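You operate a simulated robot arm through the tools that you are given. There is no shell and no other tool.

You run a simulated two-armed robot. Do the job below in one go: nothing can be reset, and whatever is moved stays where it is left.

JOB
Reset the teal fence to LONG; hold the small pink bin against it.
Fine: raise the yellow bar to the top first, turn the fence handwheel, slide the bin up to the fence, push the bar onto it; the other small bins and the lift stay.

Only the result counts: the job must be done as asked and must still hold three seconds after the hand-in. Knocking over, shifting, dropping, spilling or breaking anything else fails it.

ROBOT AND FRAMES
Two 7-joint arms with fingered hands on one trunk that stands fixed in place. Base frame: the origin is at the foot of the trunk, x ahead of it, y to its left, z up. Readings come in mm, degrees, newtons and seconds.
The left shoulder is at [183, 125, 1126], the right one opposite. With the tool pointing down near the work surface each hand reaches from about 100 to 940 mm from the base axis, measured 20 degrees to its own side. Payload 3.7 kg a hand.
Tool frame (each hand has its own): the origin (TCP) lies between the finger pads and is the grasp point; the fingertips stand 25 mm ahead of it; z points along the fingers, y is the line along which they close. The gripper opens to 88 mm; its body begins 29 mm behind the TCP. The gripper is a hand of 5 fingers: y runs from the thumb to the fingers, the wrist lies at [-13, -97, -162] in the tool frame, and closing takes about 1.5 s.
Orientation is that of the tool frame in the base frame, as a unit quaternion [w, x, y, z]. With the fingers straight down and the wrist toward the robot, the tool's x, y and z point along [0, 1, 0], [1, 0, 0] and [0, 0, -1] of the base frame.

CONTROLS
- The arms move only by the tool apply_moves. It takes "left_plan", "right_plan" or both (then of equal length, played together; a hand with none holds still); each is a list of rows, each a list of 6 numbers: the shift along the base's x, y, z in mm, then the turn, a rotation vector about the base's x, y, z in degrees. In form: [[tx, ty, tz, ax, ay, az], ...]. A call has 1 to 20 rows; each row shifts and turns the commanded pose from where the row before left it. "left_grip" and "right_grip" are, for a hand that has rows, the opening, from 0 (shut) to 1 (fully open), set as the call begins (left out, the last holds). Rows are played at 5 a second. More than 50 mm and 8.6 degrees between two rows, or a gripper value outside its range, and nothing of the call is played. A pose out of reach is approached as far as the arm can. The call stops where the force on the tool passes 40 N (or 10 N more than at its start, if that is more) or the arm is blocked; 0.2 s more then pass. Each finger travels about 45 mm/s and halts on what it meets, pressing with about 23 N; the grip force reading is that of the motor and also rises with nothing between the fingers. The clock runs only during rows and for 0.2 s after the last one: add rows that do not move to give the fingers time. It gives the time, the measured TCP pose, the force on the tool (base axes), the opening and the grip force at its end, in the units of the frame above (readings bear some noise), with the torque about the TCP (base axes, N m) and any sound that the robot's microphone picked up.
- Cameras (640 x 400 px; columns grow to the right, rows downward): "scene" is now at [279, -23.3, 1246.4]; the picture's right is [-0.29, -0.96, 0.00], its down [-0.71, 0.22, -0.66] and it looks along [0.64, -0.19, -0.75] (base axes); focal length 214 px, centre (320, 200). "left" rides on the left gripper at [-59, -79, -105] in its tool frame; the picture's right is [-0.73, -0.32, 0.61], its down [0.62, -0.68, 0.38] and it looks along [0.29, 0.66, 0.70] (tool axes); focal length 234 px, centre (320, 200). "right" rides on the right gripper at [59, -79, -105] in its tool frame; the picture's right is [-0.73, 0.32, -0.61], its down [-0.62, -0.68, 0.38] and it looks along [-0.29, 0.66, 0.70] (tool axes); focal length 234 px, centre (320, 200). There is no depth. A picture from a camera that has moved, and an enlarged one, comes with that camera's place and axes in the base frame and with its lens.
- capture(camera): a new picture of that camera. The clock stands still meanwhile.
- slide_trunk(by): moves the trunk up (or, below 0, down) by that many mm; the arms and the scene camera ride with it, the base frame stays. It gives what a move gives, with no picture.
- finger_targets(index, middle, ring, little, thumb_bend, thumb_turn, hand): sets how far each is bent, from 0 (flat) to 1 (curled in); at 0.3 the hand is open as for a grip, at 0.7 the pads meet at the TCP. One left out holds its place. A second passes; each finger stops where it meets its share of the squeeze, and holds until it gets a number again. A gripper value or a shape takes the hand back. It gives what a move gives, with no picture; readings hold the bend of each and the force on index, middle, ring, little, thumb and palm. thumb_turn goes from beside the hand (0) to across from the fingers (1), as for a grip.
- preshape(shape, hand): the hand has 5 fingers and takes this shape, open, in about a second: jaw (thumb against the fingers, like two jaws); tri (thumb and two fingers); tip (a fingertip pinch); poke (one finger out to press); point (the index stretched); flat (the hand flat); cup (the hand cupped); fist (a fist). The gripper value then closes the fingers along that shape, each until it touches; the sizes above hold for jaw. It gives what a move gives, with no picture.
- pan_tilt(pan, tilt): turns the head with the scene camera to pan (to the left, within 80 degrees either way) and tilt (down, from -29 to 69), counted from straight ahead of the robot (the tilt from the chest, where the trunk bows). It gives what a move gives.
- close_up(camera, box): a new picture of the part [left, top, right, bottom] of that camera's present view, enlarged. The clock stands still meanwhile.
- close_job(): hands the job in; it is judged then, once.

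Nothing tells you positions but the pictures and the camera data. Unless the task says otherwise, let go and move clear before handing in.

The tools are called after ">>>" by a JSON object that holds its "fn" and its "kwargs". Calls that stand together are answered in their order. apply_moves: Moves the arms, as the interface text tells. Its arguments: {"type":"object","properties":{"left_plan":{"type":"array"},"left_grip":{"type":"number"},"right_plan":{"type":"array"},"right_grip":{"type":"number"}},"required":[]} The other tools are called the same way: slide_trunk (by) moves the trunk up or down; preshape (shape, hand) gives the hand a shape; finger_targets (index, middle, ring, little, thumb_bend, thumb_turn, hand) moves the fingers one by one; pan_tilt (pan, tilt) turns the head that bears the scene camera; capture (camera) takes a picture; close_up (camera, box) takes an enlarged picture of a part of a camera's view; close_job () hands the job in.

At the start:

```text
time_s: 0.0
left_eef_pos: [464.8, 37.5, 1154.5]
left_orientation: [0.001, 0.706, 0.708, 0.0]
left_force: [0.1, 0.3, -0.4]
left_moment: [-0.03, -0.01, -0.03]
left_opening: 87.5
left_finger_force: 0.1
left_shape: jaw
left_bend: [0.3, 0.3, 0.3, 0.3, 0.3, 0.98]
left_finger forces: [0.0, 0.0, 0.1, 0.1, 0.0, 0.0]
right_eef_pos: [433.2, -410.7, 1137.0]
right_orientation: [0.001, 0.707, 0.707, -0.001]
right_force: [0.1, 0.4, -0.2]
right_moment: [0.0, -0.01, -0.02]
right_opening: 87.8
right_finger_force: 0.0
right_shape: jaw
right_bend: [0.3, 0.3, 0.3, 0.3, 0.3, 0.98]
right_finger forces: [0.0, 0.0, 0.0, 0.1, 0.0, 0.0]
trunk travel left (down, up): [-150.0, 265.0]
head pan, tilt (commanded): [-21.8, 42.6]
```

scene: 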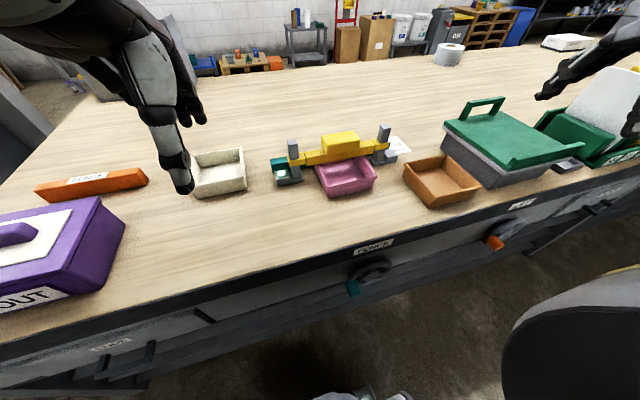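
right: 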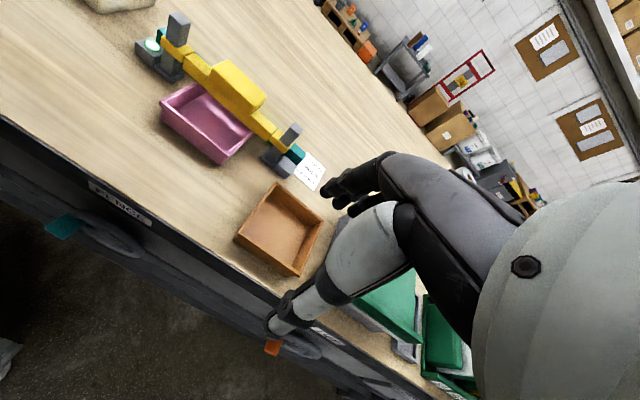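
left: 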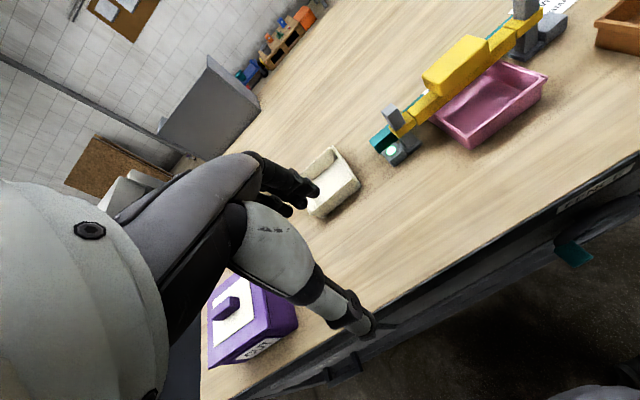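

I see a workbench with a yellow bar across two grey posts, a pink bin in front of or under it, a teal fence behind it, and handwheels on the bench front (teal handle under the label "FENCE", orange one to its right). I'll look closer before moving anything.

>>> {"fn": "close_up", "kwargs": {"camera": "scene", "box": [240, 110, 440, 235]}}

>>> {"fn": "close_up", "kwargs": {"camera": "scene", "box": [300, 200, 540, 350]}}

>>> {"fn": "close_up", "kwargs": {"camera": "left", "box": [350, 0, 640, 181]}}

>>> {"fn": "close_up", "kwargs": {"camera": "right", "box": [100, 0, 356, 160]}}

```text
3.20 times, centred on (340, 172) of scene
camera zoom: at [279.0, -23.3, 1246.4], right [-0.29, -0.96, 0.0], down [-0.71, 0.22, -0.66], along [0.64, -0.19, -0.75], focal length 686 px, centre (256, 288)
```

zoom: 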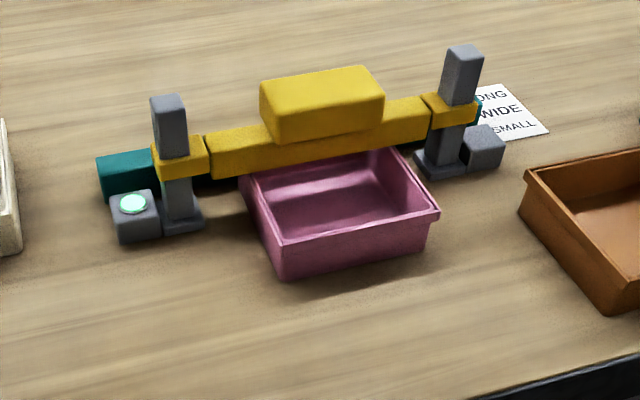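

```text
2.67 times, centred on (420, 275) of scene
camera zoom: at [279.0, -23.3, 1246.4], right [-0.29, -0.96, 0.0], down [-0.71, 0.22, -0.66], along [0.64, -0.19, -0.75], focal length 572 px, centre (53, 0)
```

zoom: 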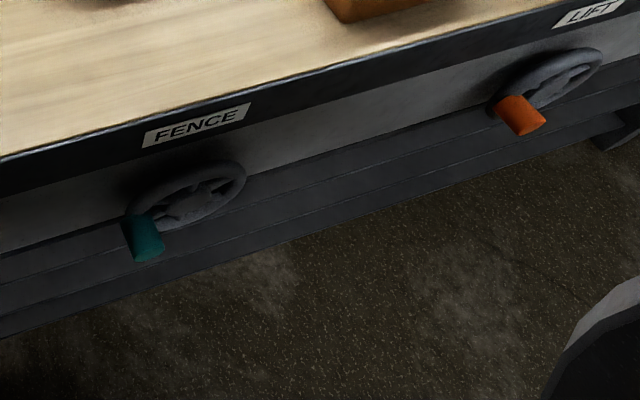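

```text
2.21 times, centred on (495, 90) of left
camera zoom: at [387.3, -22.5, 1258.7], right [-0.32, -0.73, -0.61], down [-0.68, 0.62, -0.39], along [0.66, 0.29, -0.7], focal length 517 px, centre (-66, 442)
```

zoom: 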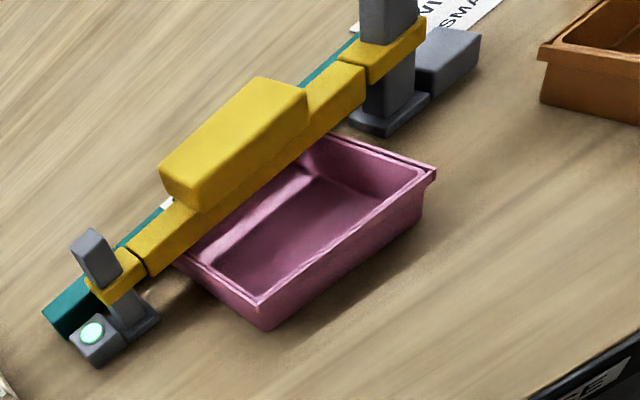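

```text
2.50 times, centred on (228, 80) of right
camera zoom: at [355.4, -352.1, 1240.0], right [0.32, -0.73, 0.61], down [-0.68, -0.62, -0.38], along [0.66, -0.29, -0.7], focal length 585 px, centre (550, 500)
```

zoom: 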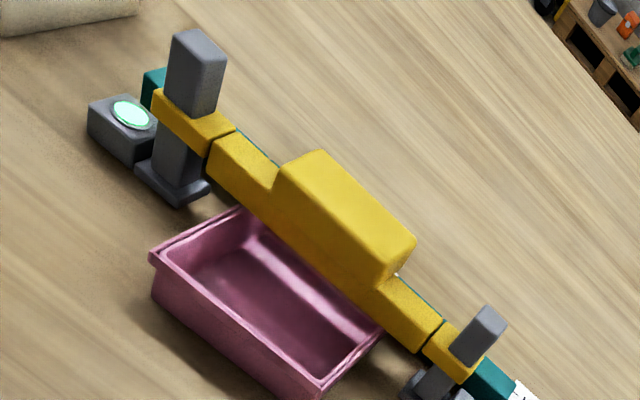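

The bar sits on the posts low over the pink bin, and a card reading LONG / WIDE / SMALL lies by the fence's right end. I'll zoom in on the card and the handwheel area to learn the fence settings.

>>> {"fn": "close_up", "kwargs": {"camera": "scene", "box": [360, 115, 424, 180]}}

>>> {"fn": "close_up", "kwargs": {"camera": "right", "box": [250, 110, 346, 200]}}

>>> {"fn": "close_up", "kwargs": {"camera": "scene", "box": [330, 225, 426, 310]}}

>>> {"fn": "close_up", "kwargs": {"camera": "right", "box": [20, 160, 180, 270]}}

```text
6.15 times, centred on (392, 148) of scene
camera zoom: at [279.0, -23.3, 1246.4], right [-0.29, -0.96, 0.0], down [-0.71, 0.22, -0.66], along [0.64, -0.19, -0.75], focal length 1320 px, centre (-123, 523)
```

zoom: 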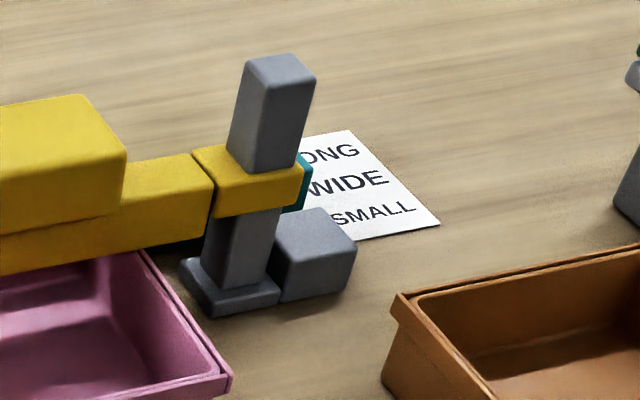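

```text
4.44 times, centred on (298, 155) of right
camera zoom: at [355.4, -352.1, 1240.0], right [0.32, -0.73, 0.61], down [-0.68, -0.62, -0.38], along [0.66, -0.29, -0.7], focal length 1041 px, centre (418, 400)
```

zoom: 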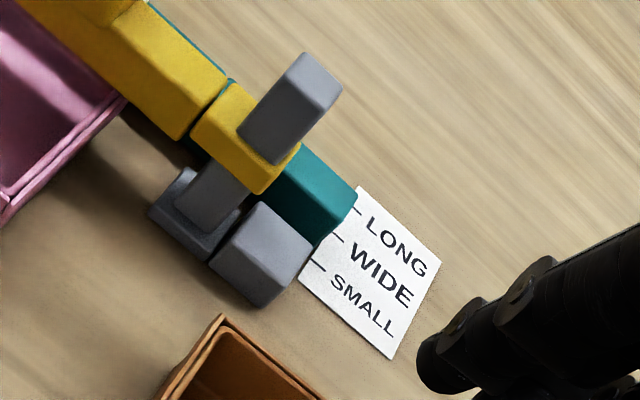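

```text
4.71 times, centred on (378, 268) of scene
camera zoom: at [279.0, -23.3, 1246.4], right [-0.29, -0.96, 0.0], down [-0.71, 0.22, -0.66], along [0.64, -0.19, -0.75], focal length 1009 px, centre (47, -118)
```

zoom: 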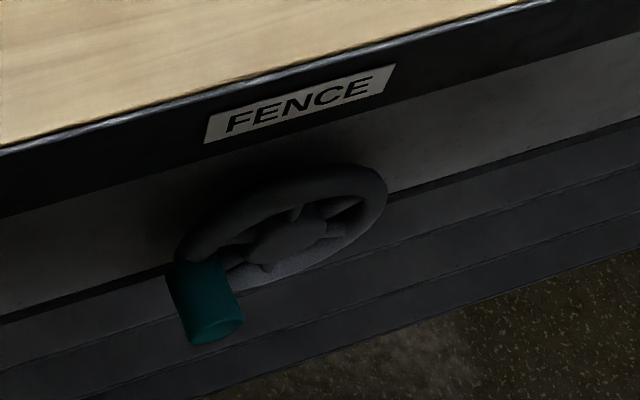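

```text
3.64 times, centred on (100, 215) of right
camera zoom: at [355.4, -352.1, 1240.0], right [0.32, -0.73, 0.61], down [-0.68, -0.62, -0.38], along [0.66, -0.29, -0.7], focal length 852 px, centre (1120, 146)
```

zoom: 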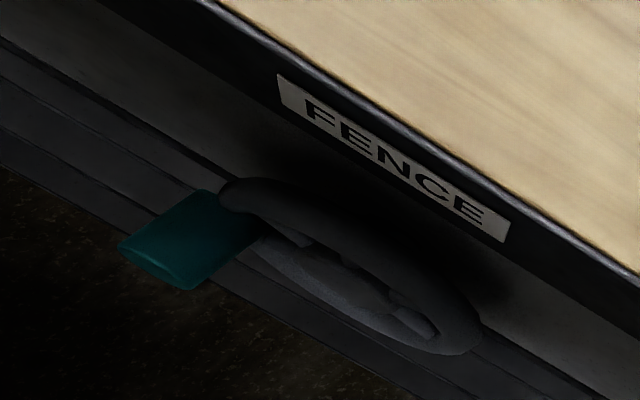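

The table top is about z=797, and the card ticks come out at x≈804 (SMALL), 834 (WIDE) and 864 (LONG), with the fence end beside them. I'll zoom further to see which edge of the fence the ticks refer to.

>>> {"fn": "close_up", "kwargs": {"camera": "right", "box": [290, 130, 332, 172]}}

>>> {"fn": "close_up", "kwargs": {"camera": "right", "box": [128, 0, 218, 90]}}

>>> {"fn": "close_up", "kwargs": {"camera": "left", "box": [355, 90, 435, 170]}}

>>> {"fn": "close_up", "kwargs": {"camera": "left", "box": [480, 0, 590, 90]}}

```text
9.52 times, centred on (311, 151) of right
camera zoom: at [355.4, -352.1, 1240.0], right [0.32, -0.73, 0.61], down [-0.68, -0.62, -0.38], along [0.66, -0.29, -0.7], focal length 2230 px, centre (406, 667)
```

zoom: 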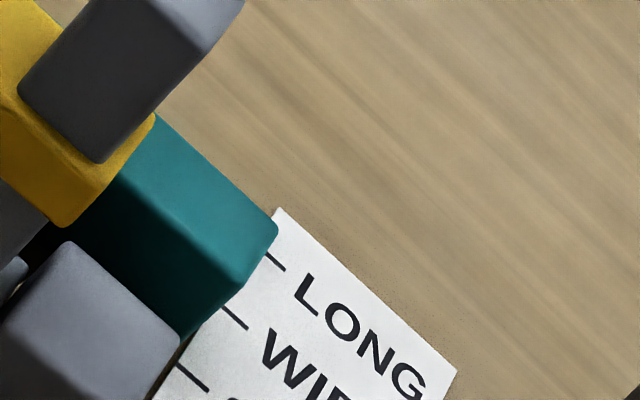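

```text
4.44 times, centred on (173, 45) of right
camera zoom: at [355.4, -352.1, 1240.0], right [0.32, -0.73, 0.61], down [-0.68, -0.62, -0.38], along [0.66, -0.29, -0.7], focal length 1041 px, centre (973, 889)
```

zoom: 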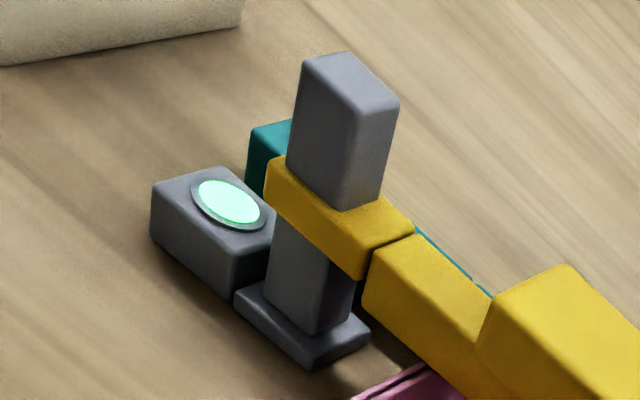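

```text
5.00 times, centred on (395, 130) of left
camera zoom: at [387.3, -22.5, 1258.7], right [-0.32, -0.73, -0.61], down [-0.68, 0.62, -0.39], along [0.66, 0.29, -0.7], focal length 1171 px, centre (-55, 550)
```

zoom: 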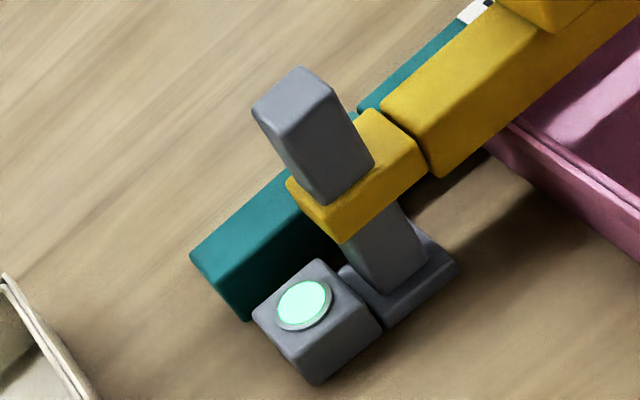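

```text
4.44 times, centred on (535, 45) of left
camera zoom: at [387.3, -22.5, 1258.7], right [-0.32, -0.73, -0.61], down [-0.68, 0.62, -0.39], along [0.66, 0.29, -0.7], focal length 1041 px, centre (-636, 889)
```

zoom: 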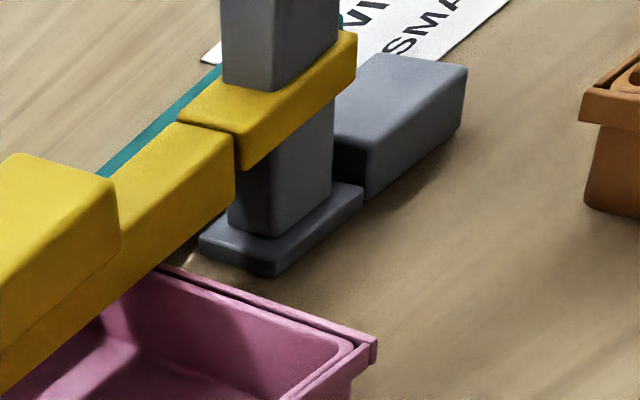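

From the two views I take the posts to be at about x≈768, y≈-93 and y≈-369, the yellow handle block at about [765, -231, 895], and the fence handwheel at about [470, -222, 668] with its teal handle on the left side. I'll move the right hand to a higher viewpoint near the card to see the fence end and bar better.

>>> {"fn": "apply_moves", "kwargs": {"right_plan": [[40.9, -0.6, -15, 0, 0, 0], [40.9, -0.6, -15, 0, 0, 0], [40.9, -0.6, -15, 0, 0, 0], [40.9, -0.6, -15, 0, 0, 0], [40.9, -0.6, -15, 0, 0, 0], [40.9, -0.6, -15, 0, 0, 0], [40.9, -0.6, -15, 0, 0, 0]]}}

>>> {"fn": "capture", "kwargs": {"camera": "right"}}

>>> {"fn": "capture", "kwargs": {"camera": "scene"}}

```text
time_s: 1.6
left_eef_pos: [467.8, 38.5, 1153.6]
left_orientation: [0.0, 0.704, 0.71, -0.003]
left_force: [1.0, 0.1, -0.5]
left_moment: [-0.01, -0.01, 0.02]
left_opening: 87.7
left_finger_force: 0.1
left_shape: jaw
left_bend: [0.3, 0.3, 0.3, 0.3, 0.3, 0.98]
left_finger forces: [0.0, 0.0, 0.0, 0.0, 0.0, 0.0]
right_eef_pos: [719.8, -416.1, 1029.5]
right_orientation: [0.0, 0.707, 0.707, -0.001]
right_force: [1.3, 0.4, 0.0]
right_moment: [-0.02, 0.02, 0.0]
right_opening: 87.6
right_finger_force: 0.1
right_shape: jaw
right_bend: [0.3, 0.3, 0.3, 0.3, 0.3, 0.98]
right_finger forces: [0.0, 0.0, 0.1, 0.0, 0.1, 0.0]
trunk travel left (down, up): [-150.0, 265.0]
head pan, tilt (commanded): [-21.8, 42.6]
```

```text
taken
camera right: at [641.0, -357.4, 1135.2], right [0.32, -0.73, 0.61], down [-0.68, -0.62, -0.38], along [0.66, -0.29, -0.7], focal length 234 px, centre (320, 200)
```

right: 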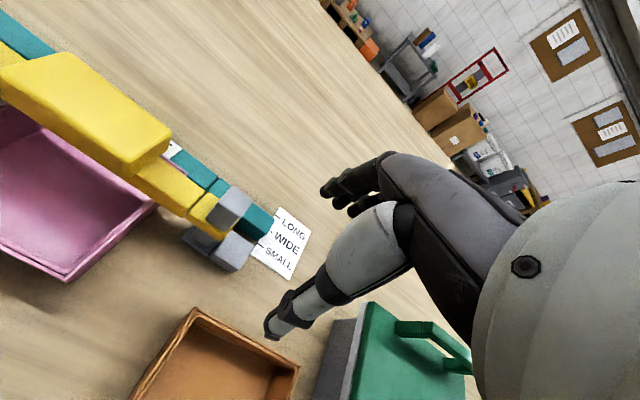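

```text
taken
camera scene: at [280.9, -23.6, 1246.8], right [-0.29, -0.96, 0.0], down [-0.71, 0.22, -0.67], along [0.64, -0.2, -0.74], focal length 214 px, centre (320, 200)
```

scene: 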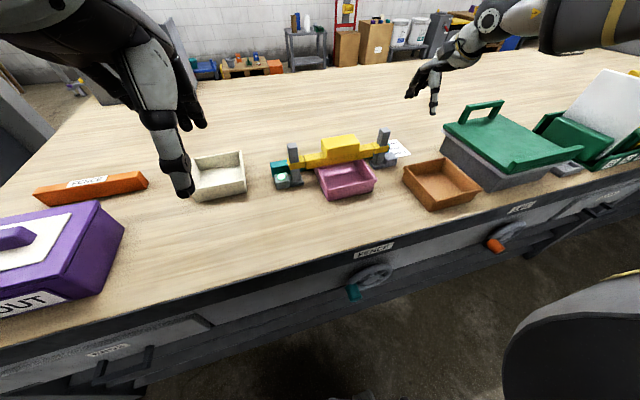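

The closer right-hand view shows the fence end beside the card and a second white tag behind the bar. I'll zoom on both.

>>> {"fn": "close_up", "kwargs": {"camera": "right", "box": [140, 130, 320, 290]}}

>>> {"fn": "close_up", "kwargs": {"camera": "right", "box": [0, 0, 200, 290]}}

>>> {"fn": "close_up", "kwargs": {"camera": "right", "box": [150, 130, 200, 180]}}

>>> {"fn": "close_up", "kwargs": {"camera": "right", "box": [190, 175, 310, 280]}}

```text
2.50 times, centred on (230, 210) of right
camera zoom: at [641.0, -357.4, 1135.2], right [0.32, -0.73, 0.61], down [-0.68, -0.62, -0.38], along [0.66, -0.29, -0.7], focal length 585 px, centre (545, 175)
```

zoom: 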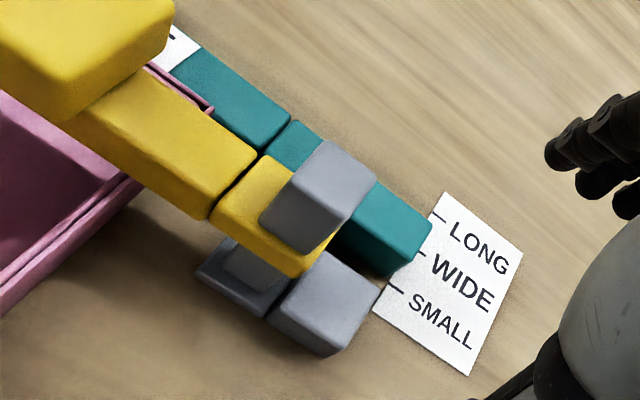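

```text
1.38 times, centred on (100, 145) of right
camera zoom: at [641.0, -357.4, 1135.2], right [0.32, -0.73, 0.61], down [-0.68, -0.62, -0.38], along [0.66, -0.29, -0.7], focal length 323 px, centre (623, 276)
```

zoom: 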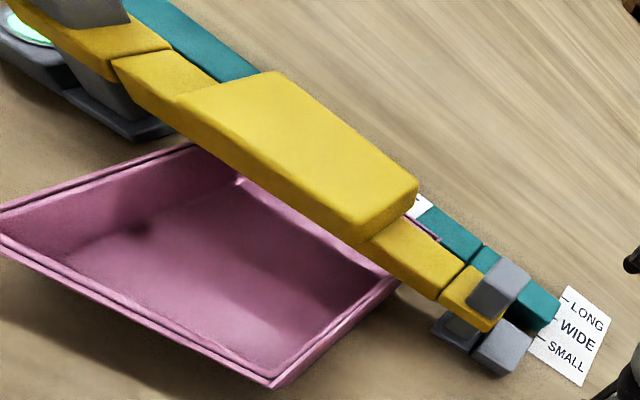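

```text
8.00 times, centred on (175, 155) of right
camera zoom: at [641.0, -357.4, 1135.2], right [0.32, -0.73, 0.61], down [-0.68, -0.62, -0.38], along [0.66, -0.29, -0.7], focal length 1873 px, centre (1480, 560)
```

zoom: 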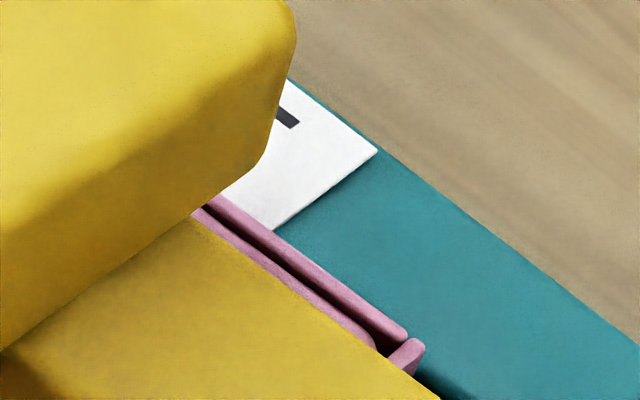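

```text
3.81 times, centred on (250, 228) of right
camera zoom: at [641.0, -357.4, 1135.2], right [0.32, -0.73, 0.61], down [-0.68, -0.62, -0.38], along [0.66, -0.29, -0.7], focal length 892 px, centre (587, 95)
```

zoom: 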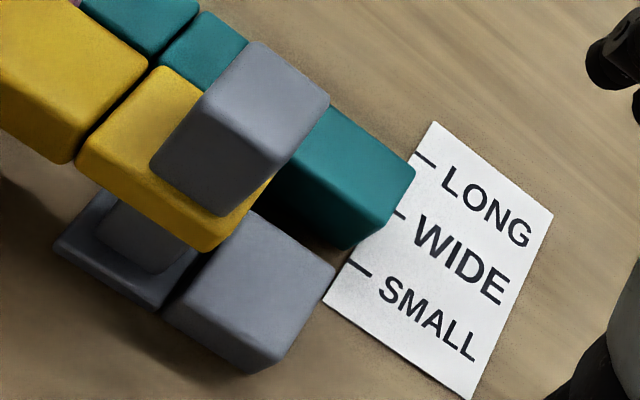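

The pink bin already reaches under the bar, with its back rim close to the fence, and the fence front face (x≈803) lines up with SMALL. LONG is about 60 mm further back (x≈863). Next I'll bring the right hand over the yellow block and check alignment before gripping.

>>> {"fn": "apply_moves", "kwargs": {"right_plan": [[11, 46, 0, 0, 0, 0], [11, 46, 0, 0, 0, 0], [11, 46, 0, 0, 0, 0], [11, 46, 0, 0, 0, 0], [0, 0, 0, 0, 0, 0]], "right_grip": 1.0}}

>>> {"fn": "capture", "kwargs": {"camera": "right"}}

>>> {"fn": "close_up", "kwargs": {"camera": "scene", "box": [240, 70, 440, 220]}}

>>> {"fn": "close_up", "kwargs": {"camera": "left", "box": [340, 0, 640, 188]}}

```text
time_s: 2.8
left_eef_pos: [466.2, 37.2, 1154.6]
left_orientation: [0.002, 0.705, 0.709, -0.001]
left_force: [-0.4, -0.4, 0.0]
left_moment: [-0.01, 0.03, 0.0]
left_opening: 87.6
left_finger_force: 0.1
left_shape: jaw
left_bend: [0.3, 0.3, 0.3, 0.3, 0.3, 0.98]
left_finger forces: [0.0, 0.0, 0.0, 0.0, 0.0, 0.0]
right_eef_pos: [764.3, -230.2, 1029.6]
right_orientation: [0.001, 0.707, 0.707, 0.001]
right_force: [-0.6, 0.4, -0.2]
right_moment: [-0.02, 0.02, -0.01]
right_opening: 87.7
right_finger_force: 0.1
right_shape: jaw
right_bend: [0.3, 0.3, 0.3, 0.3, 0.3, 0.98]
right_finger forces: [0.0, 0.0, 0.1, 0.1, 0.1, 0.0]
trunk travel left (down, up): [-150.0, 265.0]
head pan, tilt (commanded): [-21.8, 42.6]
```

```text
taken
camera right: at [685.8, -172.7, 1135.2], right [0.32, -0.73, 0.61], down [-0.68, -0.62, -0.38], along [0.66, -0.29, -0.7], focal length 234 px, centre (320, 200)
```

right: 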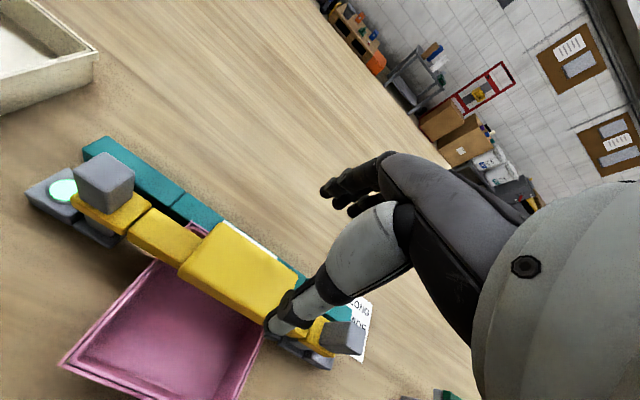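

```text
2.67 times, centred on (340, 145) of scene
camera zoom: at [279.5, -23.3, 1247.7], right [-0.29, -0.96, 0.0], down [-0.7, 0.22, -0.68], along [0.65, -0.2, -0.74], focal length 572 px, centre (267, 347)
```

zoom: 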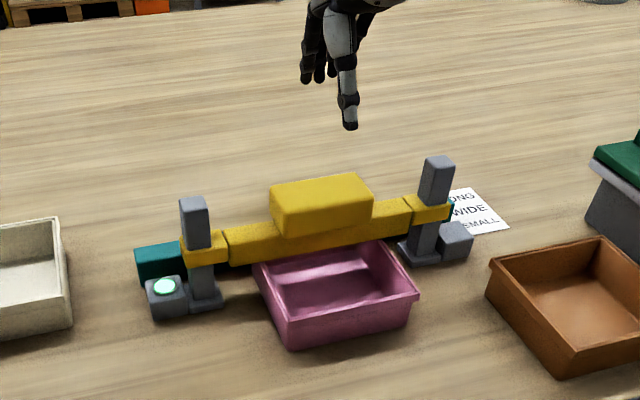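

```text
2.13 times, centred on (490, 94) of left
camera zoom: at [388.4, -22.4, 1259.7], right [-0.32, -0.73, -0.6], down [-0.69, 0.62, -0.39], along [0.65, 0.29, -0.7], focal length 498 px, centre (-42, 426)
```

zoom: 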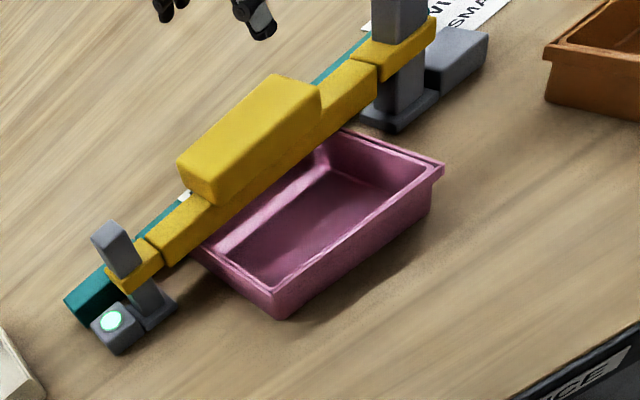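

The hand is above the block; I need the block's exact edges, so I'll zoom the right view on it.

>>> {"fn": "close_up", "kwargs": {"camera": "right", "box": [60, 120, 380, 380]}}

>>> {"fn": "close_up", "kwargs": {"camera": "scene", "box": [290, 115, 410, 195]}}

>>> {"fn": "close_up", "kwargs": {"camera": "left", "box": [400, 20, 520, 110]}}

```text
1.54 times, centred on (220, 250) of right
camera zoom: at [685.8, -172.7, 1135.2], right [0.32, -0.73, 0.61], down [-0.68, -0.62, -0.38], along [0.66, -0.29, -0.7], focal length 360 px, centre (474, 123)
```

zoom: 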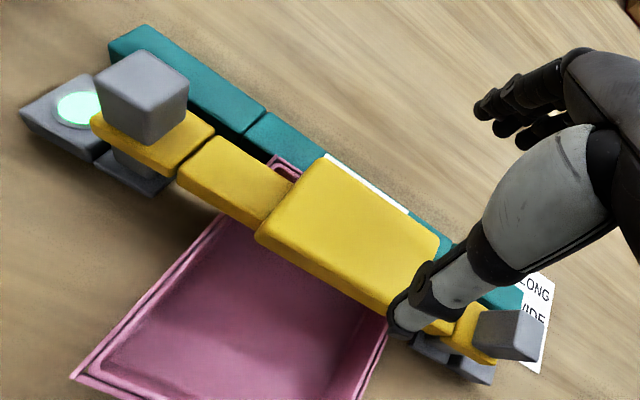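

```text
5.00 times, centred on (350, 155) of scene
camera zoom: at [279.5, -23.3, 1247.7], right [-0.29, -0.96, 0.0], down [-0.7, 0.22, -0.68], along [0.65, -0.2, -0.74], focal length 1072 px, centre (170, 425)
```

zoom: 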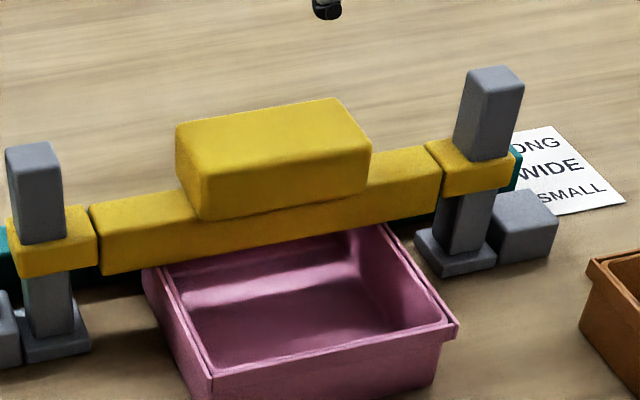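

```text
4.44 times, centred on (460, 65) of left
camera zoom: at [388.4, -22.4, 1259.7], right [-0.32, -0.73, -0.6], down [-0.69, 0.62, -0.39], along [0.65, 0.29, -0.7], focal length 1041 px, centre (-302, 800)
```

zoom: 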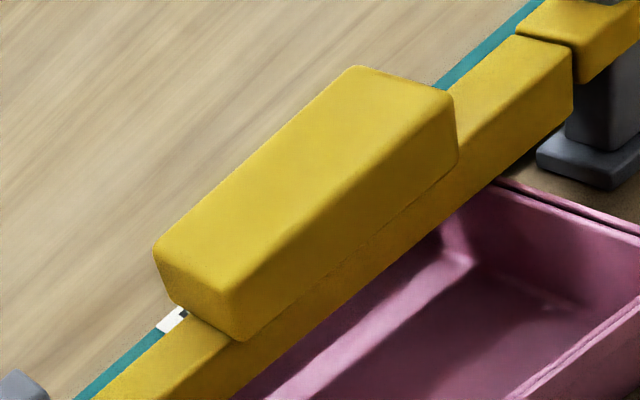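

The block comes out at x 734–782, y −180…−277, z 892–932 (centre ≈ [758, −229]). I'll lower the open right hand straddling it, with the TCP at z≈914.

>>> {"fn": "apply_moves", "kwargs": {"right_plan": [[-6, 1, -20, 0, 0, 0], [0, 0, -24, 0, 0, 0], [0, 0, -24, 0, 0, 0], [0, 0, -24, 0, 0, 0], [0, 0, -14, 0, 0, 0], [0, 0, -10, 0, 0, 0], [0, 0, 0, 0, 0, 0]], "right_grip": 1.0}}

>>> {"fn": "capture", "kwargs": {"camera": "right"}}

>>> {"fn": "close_up", "kwargs": {"camera": "scene", "box": [270, 80, 430, 200]}}

>>> {"fn": "close_up", "kwargs": {"camera": "left", "box": [380, 0, 600, 140]}}

```text
time_s: 4.4
left_eef_pos: [467.0, 37.6, 1153.9]
left_orientation: [0.001, 0.704, 0.71, -0.002]
left_force: [-0.4, 0.9, 0.4]
left_moment: [-0.01, 0.03, -0.01]
left_opening: 87.8
left_finger_force: 0.0
left_shape: jaw
left_bend: [0.3, 0.3, 0.3, 0.3, 0.3, 0.98]
left_finger forces: [0.0, 0.0, 0.0, 0.1, 0.0, 0.0]
right_eef_pos: [759.1, -230.5, 915.0]
right_orientation: [0.0, 0.707, 0.707, -0.001]
right_force: [0.1, -0.7, 0.3]
right_moment: [0.03, 0.03, 0.02]
right_opening: 87.6
right_finger_force: 0.1
right_shape: jaw
right_bend: [0.3, 0.3, 0.3, 0.3, 0.3, 0.98]
right_finger forces: [0.1, 0.0, 0.0, 0.0, 0.0, 0.0]
trunk travel left (down, up): [-150.0, 265.0]
head pan, tilt (commanded): [-21.8, 42.6]
```

```text
taken
camera right: at [680.2, -172.3, 1019.1], right [0.32, -0.73, 0.61], down [-0.68, -0.62, -0.38], along [0.66, -0.29, -0.7], focal length 234 px, centre (320, 200)
```

right: 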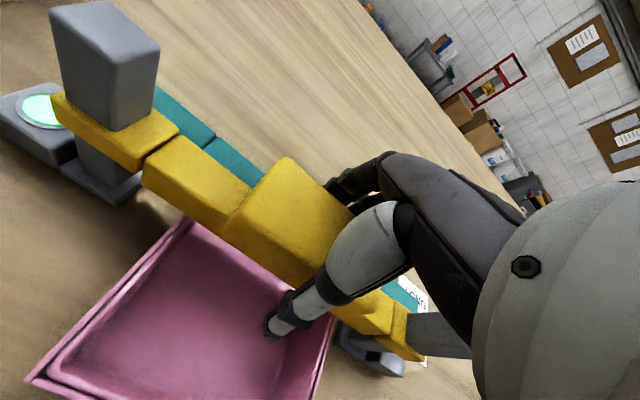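

```text
3.33 times, centred on (350, 140) of scene
camera zoom: at [279.7, -23.4, 1247.8], right [-0.29, -0.96, 0.0], down [-0.7, 0.21, -0.68], along [0.65, -0.2, -0.74], focal length 715 px, centre (220, 400)
```

zoom: 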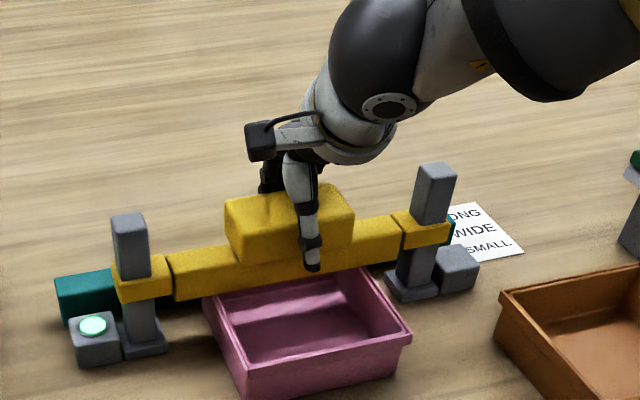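

```text
2.86 times, centred on (490, 70) of left
camera zoom: at [388.3, -22.7, 1259.6], right [-0.32, -0.73, -0.6], down [-0.69, 0.62, -0.39], along [0.65, 0.29, -0.7], focal length 669 px, centre (-166, 571)
```

zoom: 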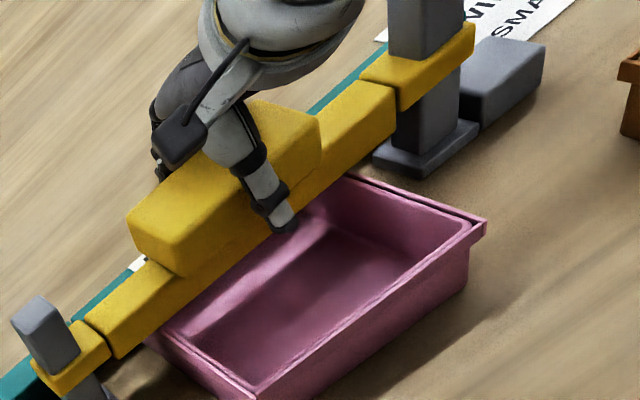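

The hand straddles the block without touching it, so I'll close on it.

>>> {"fn": "apply_moves", "kwargs": {"right_plan": [[0, 0, 0, 0, 0, 0], [0, 0, 0, 0, 0, 0], [0, 0, 0, 0, 0, 0], [0, 0, 0, 0, 0, 0], [0, 0, 0, 0, 0, 0], [0, 0, 0, 0, 0, 0], [0, 0, 0, 0, 0, 0], [0, 0, 0, 0, 0, 0]], "right_grip": 0.0}}

>>> {"fn": "close_up", "kwargs": {"camera": "scene", "box": [270, 80, 430, 200]}}

```text
time_s: 6.2
left_eef_pos: [467.3, 37.6, 1154.4]
left_orientation: [0.001, 0.704, 0.71, -0.002]
left_force: [1.5, -0.4, -0.1]
left_moment: [-0.02, 0.01, 0.04]
left_opening: 87.6
left_finger_force: 0.1
left_shape: jaw
left_bend: [0.3, 0.3, 0.3, 0.3, 0.3, 0.98]
left_finger forces: [0.0, 0.0, 0.1, 0.1, 0.1, 0.1]
right_eef_pos: [759.9, -232.0, 914.6]
right_orientation: [-0.001, 0.707, 0.707, 0.0]
right_force: [-0.6, -1.1, -2.0]
right_moment: [0.0, 0.03, 0.09]
right_opening: 48.7
right_finger_force: 22.8
right_shape: jaw
right_bend: [0.29, 0.4, 0.36, 0.35, 0.71, 1.0]
right_finger forces: [11.1, 6.0, 2.6, 1.7, 20.9, 0.0]
trunk travel left (down, up): [-150.0, 265.0]
head pan, tilt (commanded): [-21.8, 42.6]
```

```text
3.33 times, centred on (350, 140) of scene
camera zoom: at [280.2, -23.4, 1247.7], right [-0.29, -0.96, 0.0], down [-0.7, 0.21, -0.68], along [0.65, -0.2, -0.74], focal length 715 px, centre (220, 400)
```

zoom: 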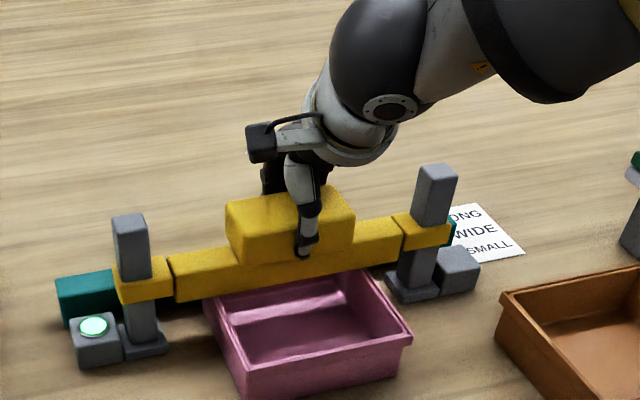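

Gripped at 48.7 mm opening, matching the block's thickness. I'll lift slowly in small steps and watch the force.

>>> {"fn": "apply_moves", "kwargs": {"right_plan": [[0, 0, 5, 0, 0, 0], [0, 0, 5, 0, 0, 0], [0, 0, 5, 0, 0, 0], [0, 0, 5, 0, 0, 0]]}}

>>> {"fn": "close_up", "kwargs": {"camera": "scene", "box": [270, 80, 430, 200]}}

```text
time_s: 7.2
left_eef_pos: [467.8, 37.7, 1153.9]
left_orientation: [0.0, 0.705, 0.709, -0.002]
left_force: [-0.3, 0.0, 0.1]
left_moment: [-0.01, 0.03, -0.01]
left_opening: 87.7
left_finger_force: 0.1
left_shape: jaw
left_bend: [0.3, 0.3, 0.3, 0.3, 0.3, 0.98]
left_finger forces: [0.0, 0.0, 0.0, 0.0, 0.0, 0.1]
right_eef_pos: [758.7, -230.5, 934.1]
right_orientation: [-0.001, 0.707, 0.707, -0.001]
right_force: [0.2, -3.0, -4.5]
right_moment: [-0.08, 0.01, 0.1]
right_opening: 48.4
right_finger_force: 23.4
right_shape: jaw
right_bend: [0.29, 0.4, 0.36, 0.36, 0.7, 1.0]
right_finger forces: [11.3, 6.0, 2.8, 1.5, 21.6, 0.0]
trunk travel left (down, up): [-150.0, 265.0]
head pan, tilt (commanded): [-21.8, 42.6]
```

```text
3.33 times, centred on (350, 140) of scene
camera zoom: at [280.7, -23.8, 1247.7], right [-0.29, -0.96, 0.0], down [-0.7, 0.21, -0.68], along [0.65, -0.2, -0.74], focal length 715 px, centre (220, 400)
```

zoom: 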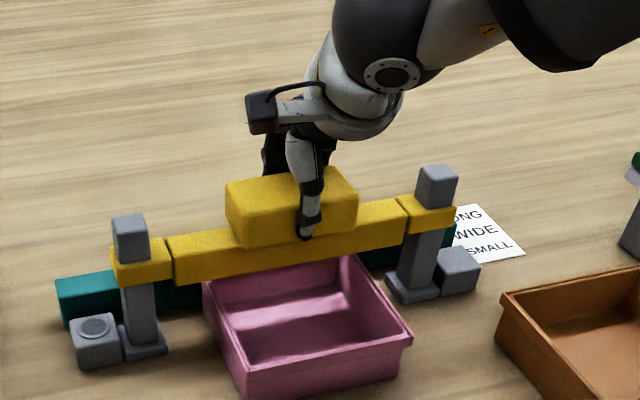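

The bar rides up cleanly and the lamp went out, so the lamp shows when the bin is clamped. I'll keep lifting toward the top stop.

>>> {"fn": "apply_moves", "kwargs": {"right_plan": [[0, 0, 4, 0, 0, 0], [0, 0, 4, 0, 0, 0], [0, 0, 4, 0, 0, 0], [0, 0, 4, 0, 0, 0], [0, 0, 4, 0, 0, 0]]}}

>>> {"fn": "close_up", "kwargs": {"camera": "scene", "box": [270, 80, 430, 200]}}

```text
time_s: 8.4
left_eef_pos: [467.2, 38.0, 1154.2]
left_orientation: [0.0, 0.705, 0.709, -0.002]
left_force: [-0.1, -0.1, -0.2]
left_moment: [0.05, 0.02, 0.03]
left_opening: 87.7
left_finger_force: 0.0
left_shape: jaw
left_bend: [0.3, 0.3, 0.3, 0.3, 0.3, 0.98]
left_finger forces: [0.0, 0.0, 0.0, 0.0, 0.1, 0.0]
right_eef_pos: [759.6, -229.4, 950.3]
right_orientation: [-0.001, 0.707, 0.707, -0.001]
right_force: [-0.4, -2.6, -12.5]
right_moment: [-0.04, 0.06, 0.07]
right_opening: 48.0
right_finger_force: 23.5
right_shape: jaw
right_bend: [0.29, 0.4, 0.37, 0.36, 0.7, 1.0]
right_finger forces: [11.2, 5.9, 2.7, 1.5, 22.7, 0.0]
trunk travel left (down, up): [-150.0, 265.0]
head pan, tilt (commanded): [-21.8, 42.6]
```

```text
3.33 times, centred on (350, 140) of scene
camera zoom: at [281.4, -24.0, 1247.3], right [-0.29, -0.96, 0.0], down [-0.7, 0.21, -0.68], along [0.65, -0.2, -0.74], focal length 715 px, centre (220, 400)
```

zoom: 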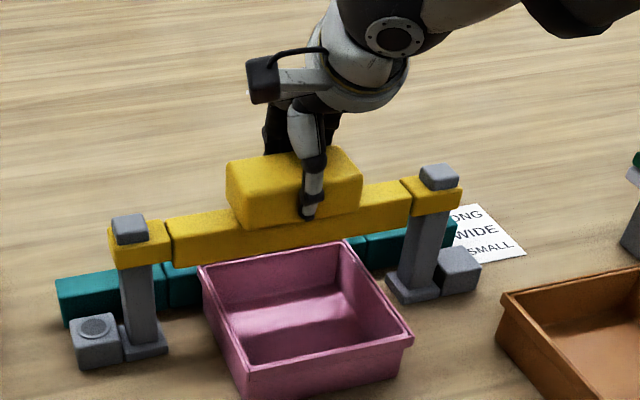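

Upward resistance has grown to about 12 N and the hand lags about 4 mm, so the bar may be near its top stop. I'll nudge up a bit more to confirm.

>>> {"fn": "apply_moves", "kwargs": {"right_plan": [[0, 0, 3, 0, 0, 0], [0, 0, 3, 0, 0, 0], [0, 0, 0, 0, 0, 0]]}}

>>> {"fn": "close_up", "kwargs": {"camera": "scene", "box": [270, 80, 430, 200]}}

```text
time_s: 9.2
left_eef_pos: [470.1, 37.5, 1152.3]
left_orientation: [-0.001, 0.706, 0.709, -0.003]
left_force: [0.7, -0.2, 0.0]
left_moment: [0.0, -0.03, 0.01]
left_opening: 87.6
left_finger_force: 0.0
left_shape: jaw
left_bend: [0.3, 0.3, 0.3, 0.3, 0.3, 0.98]
left_finger forces: [0.0, 0.1, 0.0, 0.1, 0.0, 0.0]
right_eef_pos: [760.6, -230.4, 954.6]
right_orientation: [-0.005, 0.707, 0.707, -0.005]
right_force: [-1.5, 0.2, -31.2]
right_moment: [0.09, 0.08, 0.1]
right_opening: 47.4
right_finger_force: 23.4
right_shape: jaw
right_bend: [0.29, 0.41, 0.37, 0.4, 0.7, 1.0]
right_finger forces: [10.9, 5.4, 2.5, 0.9, 21.4, 0.0]
trunk travel left (down, up): [-150.0, 265.0]
head pan, tilt (commanded): [-21.8, 42.6]
```

```text
3.33 times, centred on (350, 140) of scene
camera zoom: at [283.6, -24.4, 1246.5], right [-0.29, -0.96, 0.0], down [-0.71, 0.21, -0.68], along [0.65, -0.2, -0.74], focal length 715 px, centre (220, 400)
```

zoom: 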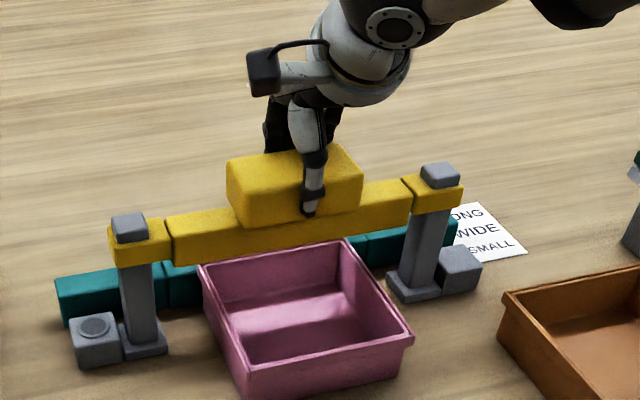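

The bar is at its top stop (31 N). Before letting go, I'll back off a few mm to see from the force sign whether the bar holds itself by friction.

>>> {"fn": "apply_moves", "kwargs": {"right_plan": [[0, 0, -3, 0, 0, 0], [0, 0, -3, 0, 0, 0], [0, 0, 0, 0, 0, 0]]}}

>>> {"fn": "apply_moves", "kwargs": {"right_plan": [[0, 0, -2, 0, 0, 0], [0, 0, 0, 0, 0, 0]]}}

```text
time_s: 10.0
left_eef_pos: [468.0, 36.4, 1153.6]
left_orientation: [-0.001, 0.705, 0.709, -0.002]
left_force: [0.2, -0.1, 0.1]
left_moment: [0.0, 0.02, 0.03]
left_opening: 87.6
left_finger_force: 0.2
left_shape: jaw
left_bend: [0.3, 0.3, 0.3, 0.3, 0.3, 0.98]
left_finger forces: [0.0, 0.0, 0.1, 0.0, 0.0, 0.0]
right_eef_pos: [760.1, -230.5, 953.5]
right_orientation: [-0.002, 0.707, 0.708, -0.001]
right_force: [-3.0, -1.0, -21.0]
right_moment: [-0.01, 0.16, 0.12]
right_opening: 47.0
right_finger_force: 23.0
right_shape: jaw
right_bend: [0.73, 0.41, 0.37, 0.45, 0.7, 1.0]
right_finger forces: [10.9, 5.3, 2.6, 1.2, 22.9, 0.1]
trunk travel left (down, up): [-150.0, 265.0]
head pan, tilt (commanded): [-21.8, 42.6]
```

```text
time_s: 10.6
left_eef_pos: [468.3, 37.5, 1154.7]
left_orientation: [0.001, 0.705, 0.709, -0.002]
left_force: [-0.3, -0.3, -0.2]
left_moment: [0.03, 0.01, 0.0]
left_opening: 87.8
left_finger_force: 0.1
left_shape: jaw
left_bend: [0.3, 0.3, 0.3, 0.3, 0.3, 0.98]
left_finger forces: [0.0, 0.0, 0.0, 0.1, 0.0, 0.0]
right_eef_pos: [760.5, -230.7, 952.7]
right_orientation: [0.0, 0.707, 0.708, 0.0]
right_force: [-0.5, -0.2, -13.6]
right_moment: [0.01, 0.09, 0.15]
right_opening: 47.3
right_finger_force: 23.0
right_shape: jaw
right_bend: [0.73, 0.41, 0.37, 0.44, 0.7, 1.0]
right_finger forces: [11.3, 5.7, 2.8, 1.5, 22.6, 0.0]
trunk travel left (down, up): [-150.0, 265.0]
head pan, tilt (commanded): [-21.8, 42.6]
```

>>> {"fn": "apply_moves", "kwargs": {"right_plan": [[0, 0, -2, 0, 0, 0], [0, 0, 0, 0, 0, 0]]}}

>>> {"fn": "apply_moves", "kwargs": {"right_plan": [[0, 0, -2, 0, 0, 0], [0, 0, 0, 0, 0, 0]]}}

>>> {"fn": "close_up", "kwargs": {"camera": "scene", "box": [270, 80, 430, 200]}}

```text
time_s: 11.2
left_eef_pos: [466.8, 37.2, 1154.0]
left_orientation: [0.0, 0.705, 0.709, -0.002]
left_force: [-0.3, -0.3, -1.2]
left_moment: [0.03, 0.02, 0.0]
left_opening: 87.8
left_finger_force: 0.0
left_shape: jaw
left_bend: [0.3, 0.3, 0.3, 0.3, 0.3, 0.98]
left_finger forces: [0.0, 0.1, 0.1, 0.0, 0.0, 0.0]
right_eef_pos: [760.4, -230.6, 952.5]
right_orientation: [0.001, 0.707, 0.707, 0.001]
right_force: [-0.1, -2.5, -6.0]
right_moment: [-0.03, 0.05, 0.14]
right_opening: 47.2
right_finger_force: 23.5
right_shape: jaw
right_bend: [0.29, 0.41, 0.37, 0.44, 0.7, 1.0]
right_finger forces: [11.5, 6.2, 3.1, 1.7, 22.5, 0.1]
trunk travel left (down, up): [-150.0, 265.0]
head pan, tilt (commanded): [-21.8, 42.6]
```

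```text
time_s: 11.8
left_eef_pos: [465.8, 37.0, 1155.5]
left_orientation: [0.001, 0.705, 0.709, -0.003]
left_force: [-0.6, -0.5, -0.3]
left_moment: [0.0, 0.01, 0.02]
left_opening: 87.7
left_finger_force: 0.1
left_shape: jaw
left_bend: [0.3, 0.3, 0.3, 0.3, 0.3, 0.98]
left_finger forces: [0.0, 0.0, 0.0, 0.1, 0.0, 0.0]
right_eef_pos: [758.9, -230.7, 950.5]
right_orientation: [0.001, 0.707, 0.707, 0.001]
right_force: [2.3, -4.3, 2.6]
right_moment: [-0.13, -0.05, 0.07]
right_opening: 47.8
right_finger_force: 23.1
right_shape: jaw
right_bend: [0.29, 0.4, 0.37, 0.43, 0.7, 1.0]
right_finger forces: [12.5, 6.6, 3.3, 2.2, 22.7, 0.0]
trunk travel left (down, up): [-150.0, 265.0]
head pan, tilt (commanded): [-21.8, 42.6]
```

```text
3.33 times, centred on (350, 140) of scene
camera zoom: at [279.8, -23.6, 1248.3], right [-0.29, -0.96, 0.0], down [-0.7, 0.21, -0.68], along [0.65, -0.2, -0.73], focal length 715 px, centre (220, 400)
```

zoom: 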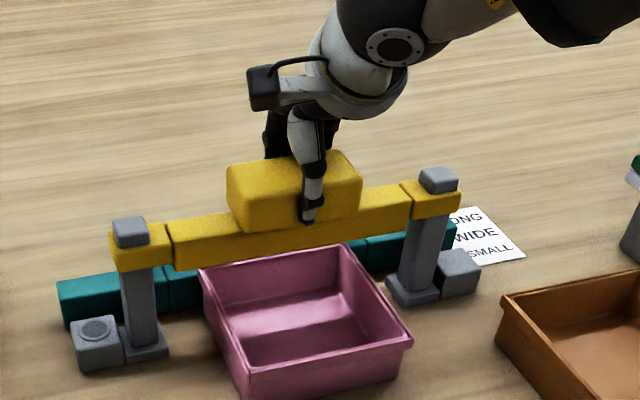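

The force turned to +2.6 N when moving down, so friction carries the bar. I'll open the hand and check that the bar stays up.

>>> {"fn": "apply_moves", "kwargs": {"right_plan": [[0, 0, 2, 0, 0, 0], [0, 0, 0, 0, 0, 0], [0, 0, 0, 0, 0, 0], [0, 0, 0, 0, 0, 0], [0, 0, 0, 0, 0, 0], [0, 0, 0, 0, 0, 0], [0, 0, 0, 0, 0, 0]], "right_grip": 1.0}}

>>> {"fn": "close_up", "kwargs": {"camera": "scene", "box": [270, 80, 430, 200]}}

>>> {"fn": "capture", "kwargs": {"camera": "right"}}

```text
time_s: 13.4
left_eef_pos: [466.4, 37.7, 1155.7]
left_orientation: [0.001, 0.705, 0.709, -0.001]
left_force: [1.1, 0.2, -0.2]
left_moment: [-0.01, -0.02, 0.03]
left_opening: 87.7
left_finger_force: 0.0
left_shape: jaw
left_bend: [0.3, 0.3, 0.3, 0.3, 0.3, 0.98]
left_finger forces: [0.0, 0.0, 0.1, 0.1, 0.1, 0.0]
right_eef_pos: [758.8, -229.2, 951.1]
right_orientation: [0.0, 0.707, 0.707, 0.0]
right_force: [0.7, -0.1, 0.2]
right_moment: [-0.02, -0.03, 0.03]
right_opening: 87.7
right_finger_force: 0.1
right_shape: jaw
right_bend: [0.3, 0.3, 0.3, 0.3, 0.3, 0.98]
right_finger forces: [0.0, 0.1, 0.0, 0.1, 0.0, 0.0]
trunk travel left (down, up): [-150.0, 265.0]
head pan, tilt (commanded): [-21.8, 42.6]
```

```text
3.33 times, centred on (350, 140) of scene
camera zoom: at [280.0, -23.3, 1247.9], right [-0.29, -0.96, 0.0], down [-0.7, 0.21, -0.68], along [0.65, -0.2, -0.73], focal length 715 px, centre (220, 400)
```

zoom: 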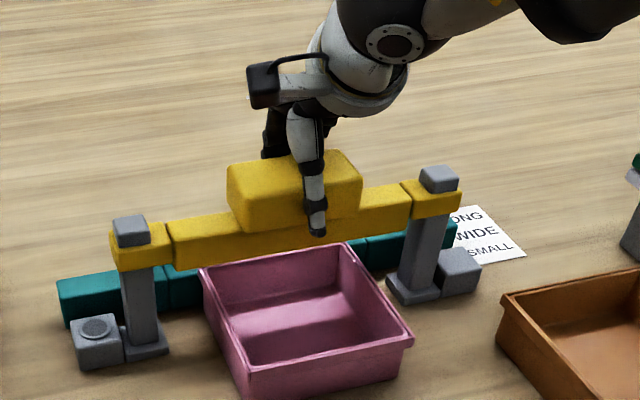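

```text
taken
camera right: at [680.1, -171.2, 1055.2], right [0.32, -0.73, 0.61], down [-0.68, -0.62, -0.38], along [0.66, -0.29, -0.7], focal length 234 px, centre (320, 200)
```

right: 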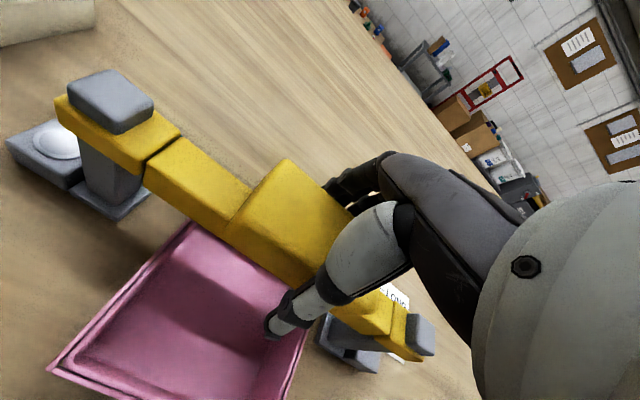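

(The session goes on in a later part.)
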